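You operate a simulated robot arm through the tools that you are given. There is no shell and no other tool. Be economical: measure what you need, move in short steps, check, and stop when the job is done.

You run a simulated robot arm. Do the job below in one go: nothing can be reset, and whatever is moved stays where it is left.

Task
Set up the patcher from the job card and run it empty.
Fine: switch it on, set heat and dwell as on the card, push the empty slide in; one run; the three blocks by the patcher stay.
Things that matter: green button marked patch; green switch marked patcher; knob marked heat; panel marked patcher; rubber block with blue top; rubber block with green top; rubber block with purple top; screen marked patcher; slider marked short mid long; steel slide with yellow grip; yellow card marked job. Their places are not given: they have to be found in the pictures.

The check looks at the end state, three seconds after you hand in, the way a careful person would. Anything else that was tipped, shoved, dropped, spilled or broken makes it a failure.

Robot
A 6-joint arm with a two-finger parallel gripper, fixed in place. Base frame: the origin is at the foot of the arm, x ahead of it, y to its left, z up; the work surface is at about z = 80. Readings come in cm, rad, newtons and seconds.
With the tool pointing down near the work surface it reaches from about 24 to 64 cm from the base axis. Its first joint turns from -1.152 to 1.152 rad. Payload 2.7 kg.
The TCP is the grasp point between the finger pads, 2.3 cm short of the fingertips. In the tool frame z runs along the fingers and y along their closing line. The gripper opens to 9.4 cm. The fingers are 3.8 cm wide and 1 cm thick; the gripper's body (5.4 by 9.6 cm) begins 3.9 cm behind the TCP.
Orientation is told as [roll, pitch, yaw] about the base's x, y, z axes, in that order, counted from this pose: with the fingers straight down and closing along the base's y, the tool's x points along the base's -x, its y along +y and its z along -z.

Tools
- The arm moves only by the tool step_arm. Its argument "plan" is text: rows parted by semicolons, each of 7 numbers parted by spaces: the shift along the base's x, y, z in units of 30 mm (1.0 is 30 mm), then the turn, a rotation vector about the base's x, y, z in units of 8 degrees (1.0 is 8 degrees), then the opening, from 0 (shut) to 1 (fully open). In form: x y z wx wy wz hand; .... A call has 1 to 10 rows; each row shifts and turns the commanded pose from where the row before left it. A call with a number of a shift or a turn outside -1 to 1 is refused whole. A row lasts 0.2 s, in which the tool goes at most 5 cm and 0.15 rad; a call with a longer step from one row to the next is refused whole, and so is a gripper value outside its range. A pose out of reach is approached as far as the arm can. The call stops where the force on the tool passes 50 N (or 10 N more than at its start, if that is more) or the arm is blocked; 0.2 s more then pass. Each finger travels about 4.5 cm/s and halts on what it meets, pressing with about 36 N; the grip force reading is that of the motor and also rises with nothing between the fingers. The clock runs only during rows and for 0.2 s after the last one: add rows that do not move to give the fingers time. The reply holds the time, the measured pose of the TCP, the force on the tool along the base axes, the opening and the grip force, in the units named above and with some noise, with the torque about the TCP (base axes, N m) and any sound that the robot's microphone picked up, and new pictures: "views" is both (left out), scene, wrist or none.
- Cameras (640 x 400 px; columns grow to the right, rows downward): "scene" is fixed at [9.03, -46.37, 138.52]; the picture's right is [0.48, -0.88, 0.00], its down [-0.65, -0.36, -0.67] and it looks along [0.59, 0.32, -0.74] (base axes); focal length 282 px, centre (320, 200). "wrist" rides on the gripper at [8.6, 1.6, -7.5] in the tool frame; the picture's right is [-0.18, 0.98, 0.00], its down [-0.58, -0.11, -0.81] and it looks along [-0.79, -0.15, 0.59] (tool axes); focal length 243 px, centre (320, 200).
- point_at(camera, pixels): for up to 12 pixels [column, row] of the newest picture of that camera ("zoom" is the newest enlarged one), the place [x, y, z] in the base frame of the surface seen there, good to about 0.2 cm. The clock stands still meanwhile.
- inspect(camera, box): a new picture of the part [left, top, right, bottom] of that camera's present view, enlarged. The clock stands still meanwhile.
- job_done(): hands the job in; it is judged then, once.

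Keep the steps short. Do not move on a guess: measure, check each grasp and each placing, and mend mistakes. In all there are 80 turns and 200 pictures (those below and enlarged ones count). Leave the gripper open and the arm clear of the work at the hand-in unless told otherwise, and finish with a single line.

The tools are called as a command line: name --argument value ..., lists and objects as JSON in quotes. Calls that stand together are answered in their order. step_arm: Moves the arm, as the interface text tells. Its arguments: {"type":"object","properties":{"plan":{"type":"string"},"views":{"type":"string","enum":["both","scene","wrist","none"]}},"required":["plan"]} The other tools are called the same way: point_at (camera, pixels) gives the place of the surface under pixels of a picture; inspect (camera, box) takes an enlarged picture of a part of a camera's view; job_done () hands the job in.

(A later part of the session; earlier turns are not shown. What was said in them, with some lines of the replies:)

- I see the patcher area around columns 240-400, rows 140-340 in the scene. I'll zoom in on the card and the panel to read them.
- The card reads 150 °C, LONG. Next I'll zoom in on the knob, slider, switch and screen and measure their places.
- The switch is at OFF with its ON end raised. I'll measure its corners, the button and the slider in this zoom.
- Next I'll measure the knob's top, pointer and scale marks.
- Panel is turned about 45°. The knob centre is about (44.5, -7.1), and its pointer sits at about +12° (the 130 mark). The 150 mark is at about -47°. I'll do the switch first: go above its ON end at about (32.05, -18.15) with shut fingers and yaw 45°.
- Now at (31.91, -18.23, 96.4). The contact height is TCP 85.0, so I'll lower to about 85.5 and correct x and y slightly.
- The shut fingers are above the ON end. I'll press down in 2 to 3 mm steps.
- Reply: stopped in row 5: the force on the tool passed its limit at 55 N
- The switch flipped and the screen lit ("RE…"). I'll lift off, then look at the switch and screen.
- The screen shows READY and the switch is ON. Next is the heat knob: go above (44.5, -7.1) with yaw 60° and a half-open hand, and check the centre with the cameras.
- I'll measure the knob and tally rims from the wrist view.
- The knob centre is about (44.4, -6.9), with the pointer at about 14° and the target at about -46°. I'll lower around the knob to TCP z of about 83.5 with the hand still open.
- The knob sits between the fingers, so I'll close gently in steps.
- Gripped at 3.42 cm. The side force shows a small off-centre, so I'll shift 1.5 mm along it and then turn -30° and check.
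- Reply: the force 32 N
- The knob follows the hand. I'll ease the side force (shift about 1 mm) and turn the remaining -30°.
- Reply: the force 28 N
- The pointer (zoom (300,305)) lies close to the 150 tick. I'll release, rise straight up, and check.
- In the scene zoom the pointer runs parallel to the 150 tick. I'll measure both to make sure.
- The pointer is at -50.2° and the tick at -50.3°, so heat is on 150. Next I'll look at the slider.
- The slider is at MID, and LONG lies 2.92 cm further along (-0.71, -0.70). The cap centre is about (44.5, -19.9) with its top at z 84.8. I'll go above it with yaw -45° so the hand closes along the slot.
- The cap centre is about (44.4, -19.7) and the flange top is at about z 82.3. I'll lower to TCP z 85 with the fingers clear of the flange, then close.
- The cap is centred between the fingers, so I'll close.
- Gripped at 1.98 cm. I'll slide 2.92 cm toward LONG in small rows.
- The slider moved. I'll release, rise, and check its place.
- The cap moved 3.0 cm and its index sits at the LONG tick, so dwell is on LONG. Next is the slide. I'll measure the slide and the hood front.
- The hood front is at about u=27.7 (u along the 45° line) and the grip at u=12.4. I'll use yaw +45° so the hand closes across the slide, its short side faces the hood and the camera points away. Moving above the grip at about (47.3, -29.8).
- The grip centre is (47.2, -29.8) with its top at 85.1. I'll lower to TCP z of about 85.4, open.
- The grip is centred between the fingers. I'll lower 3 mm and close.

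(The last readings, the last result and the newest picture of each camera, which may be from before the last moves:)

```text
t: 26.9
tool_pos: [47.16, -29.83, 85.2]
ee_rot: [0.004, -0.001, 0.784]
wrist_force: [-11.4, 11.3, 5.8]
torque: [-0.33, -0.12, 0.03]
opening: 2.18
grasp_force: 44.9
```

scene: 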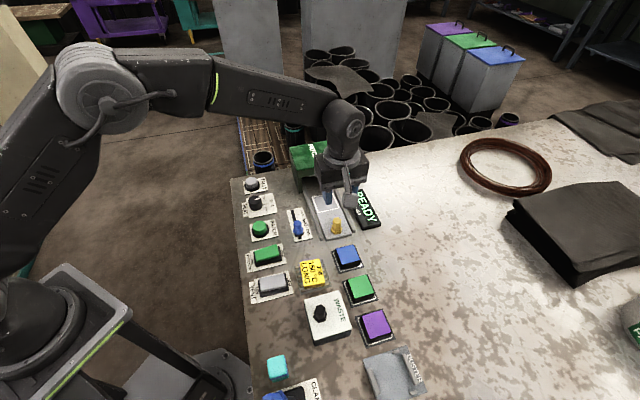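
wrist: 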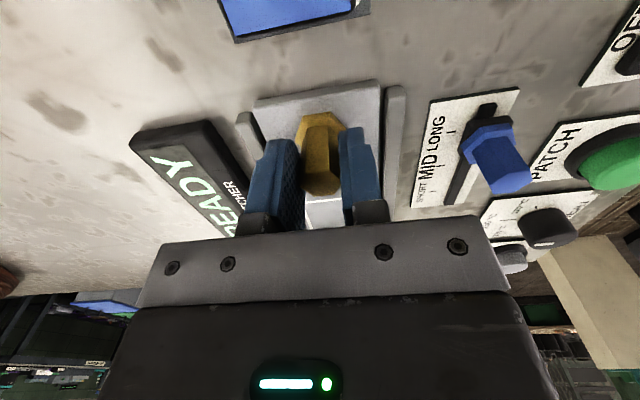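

Gripped at 2.18 cm. I'll ease the side force and push the slide 5 cm along (0.71, 0.71).

step_arm --plan "-0.015 0.015 0 0 0 0 0.13;0.12 0.12 0 0 0 0 0.13;0.235 0.235 0 0 0 0 0.13;0.235 0.235 0 0 0 0 0.13;0.235 0.235 0 0 0 0 0.13;0.235 0.235 0 0 0 0 0.13;0.12 0.12 0 0 0 0 0.13;0 0 0 0 0 0 0.13"

```text
t: 28.7
tool_pos: [50.73, -26.29, 85.15]
ee_rot: [0.001, -0.003, 0.785]
wrist_force: [-3.1, 3.2, 9.0]
torque: [0.19, 0.56, 0.06]
opening: 2.16
grasp_force: 44.8
```

scene: 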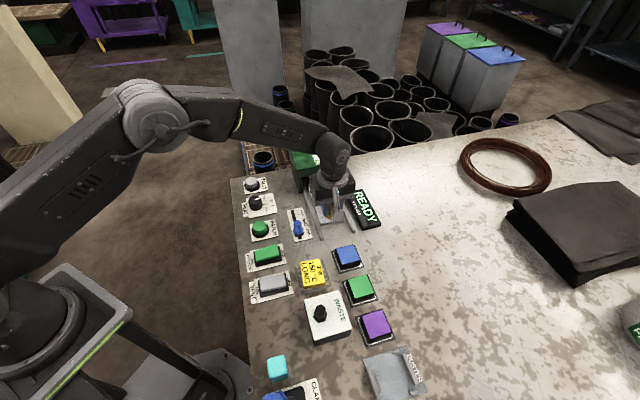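
wrist: 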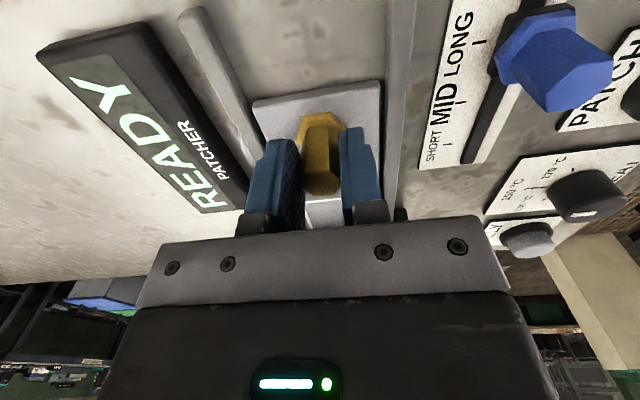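

The slide moves smoothly. I'll push on in small rows, letting the force limit stop me.

step_arm --plan "0.12 0.12 0 0 0 0 0.13;0.2 0.2 0 0 0 0 0.13;0.2 0.2 0 0 0 0 0.13;0.2 0.2 0 0 0 0 0.13;0.12 0.12 0 0 0 0 0.13;0.08 0.08 0 0 0 0 0.13;0 0 0 0 0 0 0.13"

inspect --camera "scene" --box '[280, 130, 400, 245]'

```text
t: 30.3
tool_pos: [53.59, -23.59, 85.09]
ee_rot: [-0.001, -0.002, 0.785]
wrist_force: [-13.3, 13.2, 22.8]
torque: [0.52, 0.31, 0.06]
opening: 2.16
grasp_force: 45.1
```

scene: 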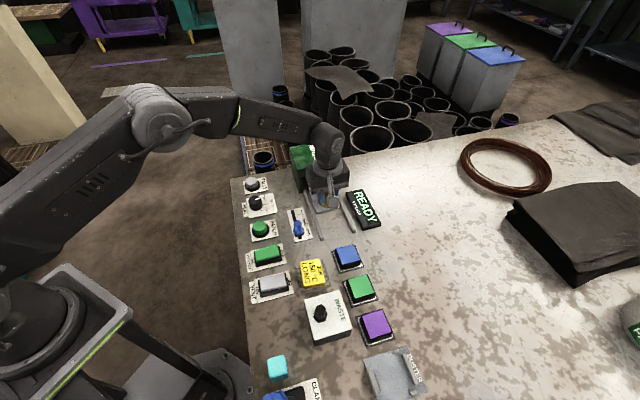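
wrist: 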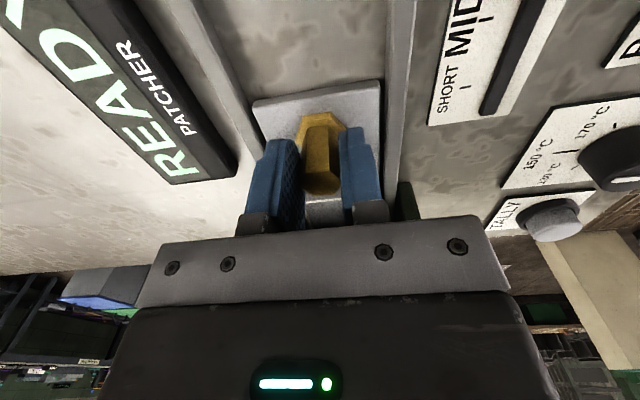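

```text
3.48 times, centred on (340, 188) of scene
```

zoom: 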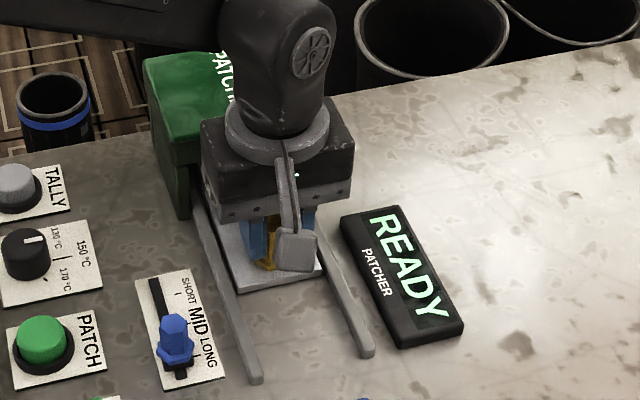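

I'm at u = 21.2 with no stop yet, and the side and vertical forces are building a little. I'll ease them and push on gently.

step_arm --plan "-0.015 0.015 0.03 0 0 0 0.13;0.07 0.07 0 0 0 0 0.13;0.07 0.07 0 0 0 0 0.13;0.07 0.07 0 0 0 0 0.13;0.07 0.07 0 0 0 0 0.13;0.07 0.07 0 0 0 0 0.13;0 0 0 0 0 0 0.13" --views "wrist"

inspect --camera "scene" --box '[280, 130, 400, 245]'

```text
t: 31.9
tool_pos: [54.4, -22.84, 84.95]
ee_rot: [0.0, -0.001, 0.781]
wrist_force: [-10.3, -21.4, 10.1]
torque: [0.86, -0.24, -0.21]
opening: 2.17
grasp_force: 45.3
```

wrist: 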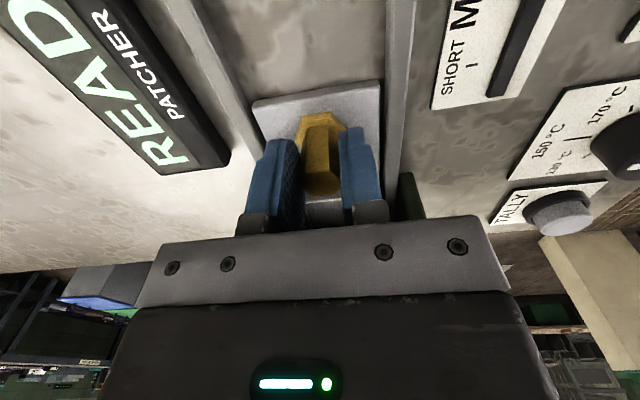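

```text
3.48 times, centred on (340, 188) of scene
```

zoom: 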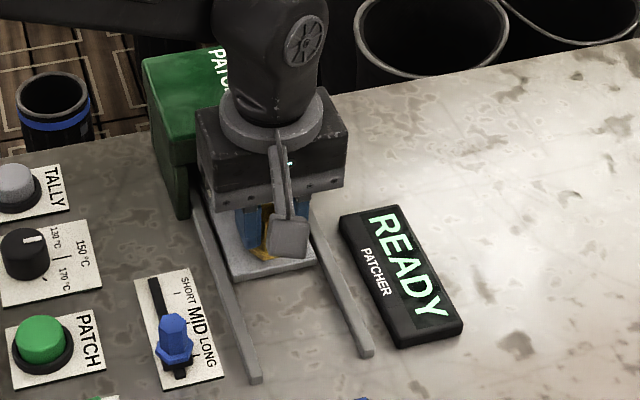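

The slide lags by 4 mm with about 22 N back along it, so it seems to be at its stop after about 9.9 cm. One more small push to confirm.

step_arm --plan "0.04 0.04 0 0 0 0 0.13;0.04 0.04 0 0 0 0 0.13;0.04 0.04 0 0 0 0 0.13;0 0 0 0 0 0 0.13" --views "none"

```text
t: 32.9
tool_pos: [54.37, -22.67, 85.02]
ee_rot: [0.002, 0.005, 0.781]
wrist_force: [-30.9, -25.1, 13.0]
torque: [-0.63, -0.06, 0.01]
opening: 2.21
grasp_force: 44.6
```

At the end stop. I'll ease the push by 2.5 mm, open, and rise straight up.

step_arm --plan "-0.06 -0.06 0 0 0 0 0.13;0 0 0 0 0 0 0.25;0 0 0 0 0 0 0.42;0 0 0 0 0 0 0.42;0 0 0.5 0 0 0 0.42;-0.2 -0.2 0.9 0 0 0 0.42;-0.2 -0.2 0.9 0 0 0 0.42;-0.2 -0.2 0.9 0 0 0 0.42;0 0 0 0 0 0 0.42" --views "wrist"

inspect --camera "wrist" --box '[180, 0, 480, 200]'

inspect --camera "scene" --box '[270, 130, 400, 245]'

```text
t: 34.9
tool_pos: [52.58, -24.11, 94.69]
ee_rot: [0.0, -0.003, 0.786]
wrist_force: [0.2, -0.5, 0.0]
torque: [0.0, 0.02, -0.02]
opening: 3.95
grasp_force: 0.0
```

wrist: 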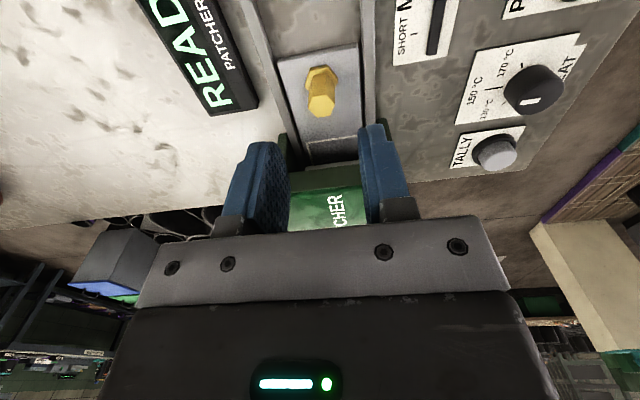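

```text
2.00 times, centred on (330, 100) of wrist
```

zoom: 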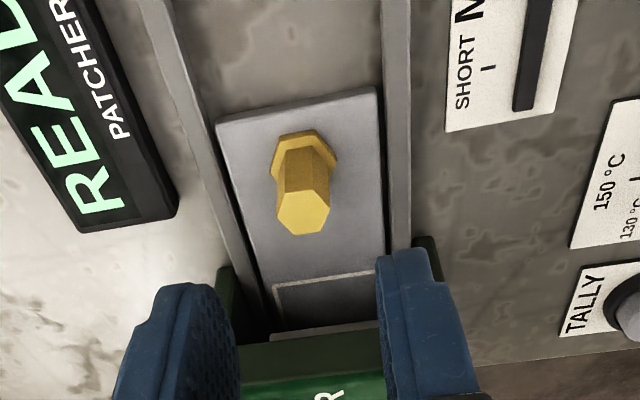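

```text
3.48 times, centred on (335, 188) of scene
```

zoom: 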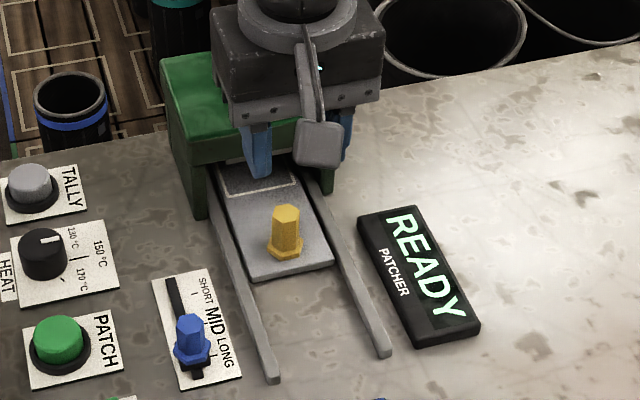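

The slide is in to its stop and the screen still shows READY. Next I'll go above the green PATCH button at about (38, -13.5) with shut fingers and measure its centre.

step_arm --plan "-0.97 0.707 0 0 0 0 0;-0.97 0.707 0 0 0 0 0;-0.97 0.707 0 0 0 0 0;-0.97 0.707 0 0 0 0 0;-0.97 0.707 0 0 0 0 0;0 0 0 0 0 0 0;0 0 0 0 0 0 0"

inspect --camera "wrist" --box '[240, 20, 440, 150]'

```text
t: 36.5
tool_pos: [38.15, -13.58, 94.64]
ee_rot: [0.0, 0.0, 0.785]
wrist_force: [-0.6, 0.1, -0.1]
torque: [0.02, 0.02, -0.02]
opening: 0.0
grasp_force: 36.3
```

scene: 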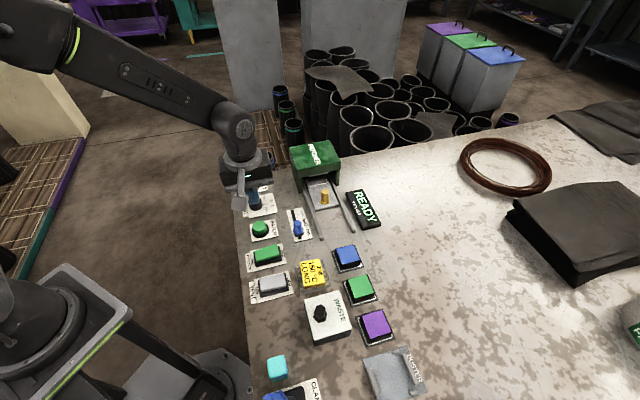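
wrist: 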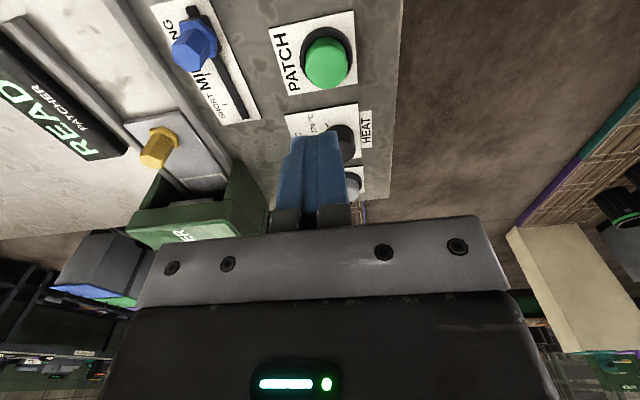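

```text
3.08 times, centred on (340, 85) of wrist
```

zoom: 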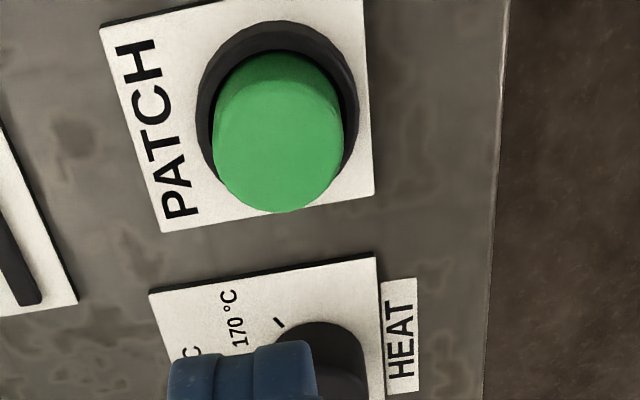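

point_at --camera "zoom" --pixels '[[216, 145], [340, 140], [278, 205], [276, 85], [278, 145], [200, 100], [352, 80]]'

```text
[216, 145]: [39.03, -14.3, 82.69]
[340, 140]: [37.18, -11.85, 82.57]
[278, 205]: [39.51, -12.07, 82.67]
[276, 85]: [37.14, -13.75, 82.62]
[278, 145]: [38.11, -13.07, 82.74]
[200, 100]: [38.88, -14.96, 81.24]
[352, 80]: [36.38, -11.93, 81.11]
```

The button centre is (38.15, -13.05) with its top at 82.7, so contact is at TCP 85.0. I'll lower to about 85.6.

step_arm --plan "0 0.17 -0.9 0 0 0 0;0 0 -0.9 0 0 0 0;0 0 -0.9 0 0 0 0;0 0 -0.3 0 0 0 0;0 0 0 0 0 0 0" --views "wrist"

```text
t: 37.7
tool_pos: [38.12, -12.99, 85.61]
ee_rot: [0.0, -0.002, 0.785]
wrist_force: [0.0, -0.8, 0.5]
torque: [-0.01, 0.02, -0.02]
opening: 0.0
grasp_force: 36.2
```

wrist: 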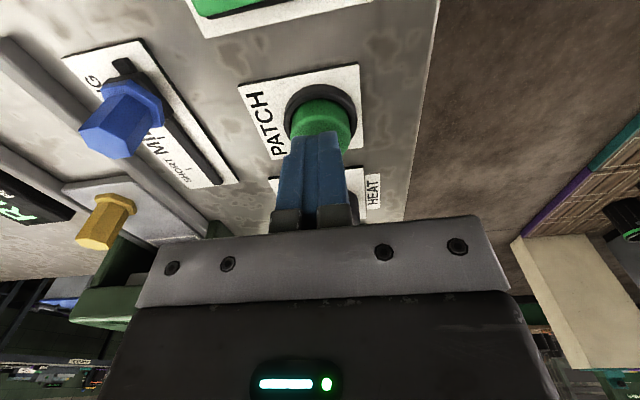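

Right over the button. I'll press once in small steps, with the force limit as the stop.

step_arm --plan "0 0 -0.15 0 0 0 0;0 0 -0.1 0 0 0 0;0 0 -0.07 0 0 0 0;0 0 -0.05 0 0 0 0;0 0 0 0 0 0 0"

inspect --camera "scene" --box '[330, 170, 400, 240]'

```text
t: 38.9
tool_pos: [38.28, -13.08, 84.6]
ee_rot: [-0.001, -0.003, 0.785]
wrist_force: [-0.2, 1.4, 2.0]
torque: [0.01, 0.01, -0.05]
opening: 0.01
grasp_force: 35.9
heard: click
```

scene: 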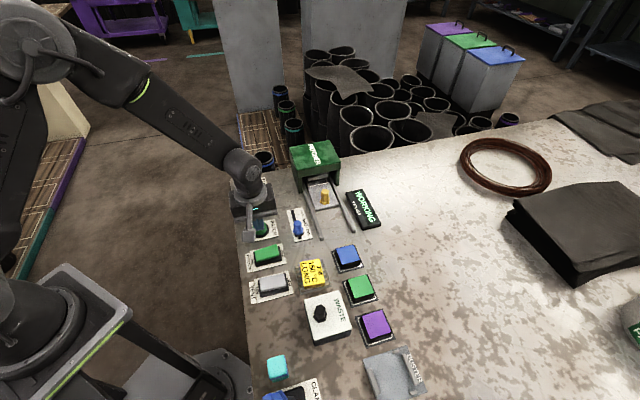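
wrist: 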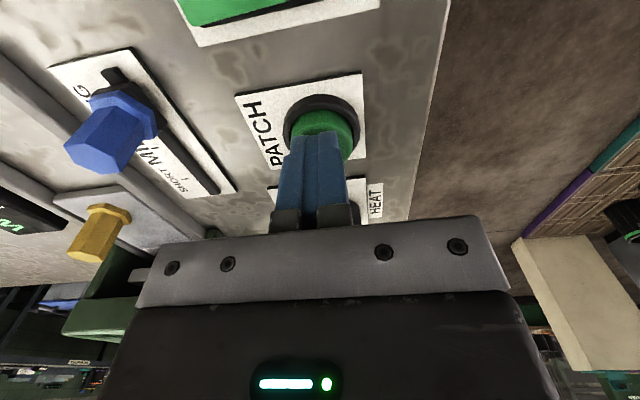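

```text
5.71 times, centred on (365, 205) of scene
```

zoom: 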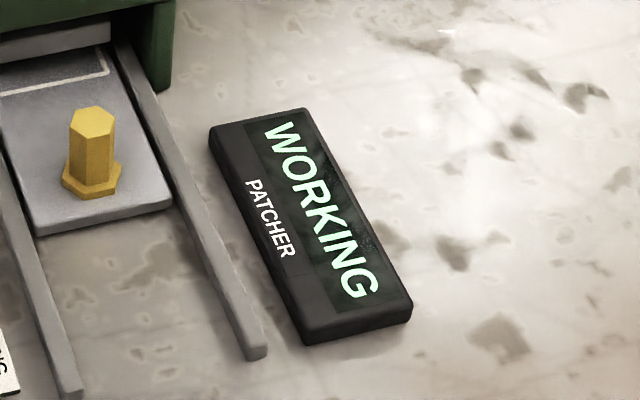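

There was one click and the screen shows WORKING. I'll rise straight up, open the hand, and wait for the run to finish.

step_arm --plan "0 0 0.5 0 0 0 0;0 0 0.9 0 0 0 0;0 0 0.9 0 0 0 0;0 0 0.9 0 0 0 0;0 0 0.9 0 0 0 0.5;0 0 0.9 0 0 0 1;0 0 0 0 0 0 1;0 0 0 0 0 0 1;0 0 0 0 0 0 1;0 0 0 0 0 0 1" --views "none"

inspect --camera "scene" --box '[235, 130, 400, 240]'

```text
t: 41.1
tool_pos: [38.18, -12.91, 99.6]
ee_rot: [0.0, -0.002, 0.785]
wrist_force: [0.1, 0.8, 0.1]
torque: [-0.01, 0.01, -0.01]
opening: 9.41
grasp_force: 0.0
```

```text
3.64 times, centred on (318, 185) of scene
```

zoom: 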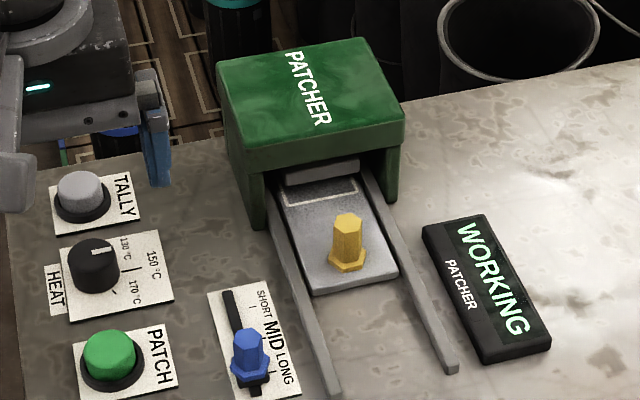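

The machine is still working. I'll wait with rows that don't move.

step_arm --plan "0 0 0.9 0 0 0 1;0 0 0 0 0 0 1;0 0 0 0 0 0 1;0 0 0 0 0 0 1;0 0 0 0 0 0 1;0 0 0 0 0 0 1;0 0 0 0 0 0 1;0 0 0 0 0 0 1;0 0 0 0 0 0 1;0 0 0 0 0 0 1" --views "none"

step_arm --plan "0 0 0 0 0 0 1;0 0 0 0 0 0 1;0 0 0 0 0 0 1;0 0 0 0 0 0 1;0 0 0 0 0 0 1;0 0 0 0 0 0 1;0 0 0 0 0 0 1;0 0 0 0 0 0 1;0 0 0 0 0 0 1;0 0 0 0 0 0 1" --views "none"

inspect --camera "scene" --box '[235, 130, 400, 240]'

```text
t: 43.3
tool_pos: [38.31, -12.85, 102.31]
ee_rot: [-0.001, -0.001, 0.784]
wrist_force: [-0.4, -0.5, -0.8]
torque: [-0.05, 0.0, 0.0]
opening: 9.42
grasp_force: 0.0
```

```text
t: 45.5
tool_pos: [38.35, -12.94, 102.48]
ee_rot: [0.0, -0.001, 0.785]
wrist_force: [0.2, -0.5, 0.2]
torque: [0.0, -0.03, 0.02]
opening: 9.43
grasp_force: 0.0
```

```text
3.64 times, centred on (318, 185) of scene
```

zoom: 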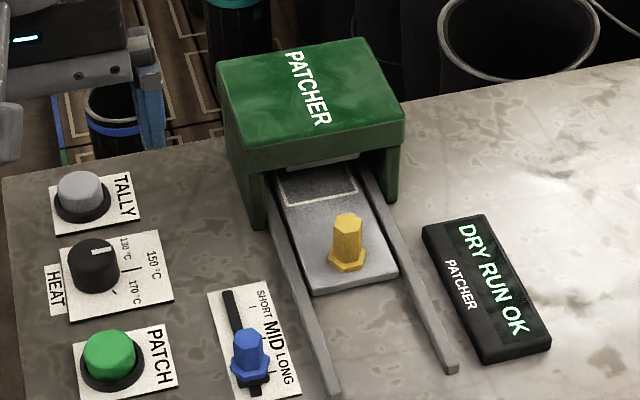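

The screen reads DRY RUN OK. The settings are as on the card, the blocks are untouched, the hand is open and the arm is clear, so I'm handing in.

job_done

```text
The job is handed in.
```

The patcher is switched on and set to 150 °C and LONG, the empty slide is pushed in, and its one run ended with "DRY RUN OK" on the screen.
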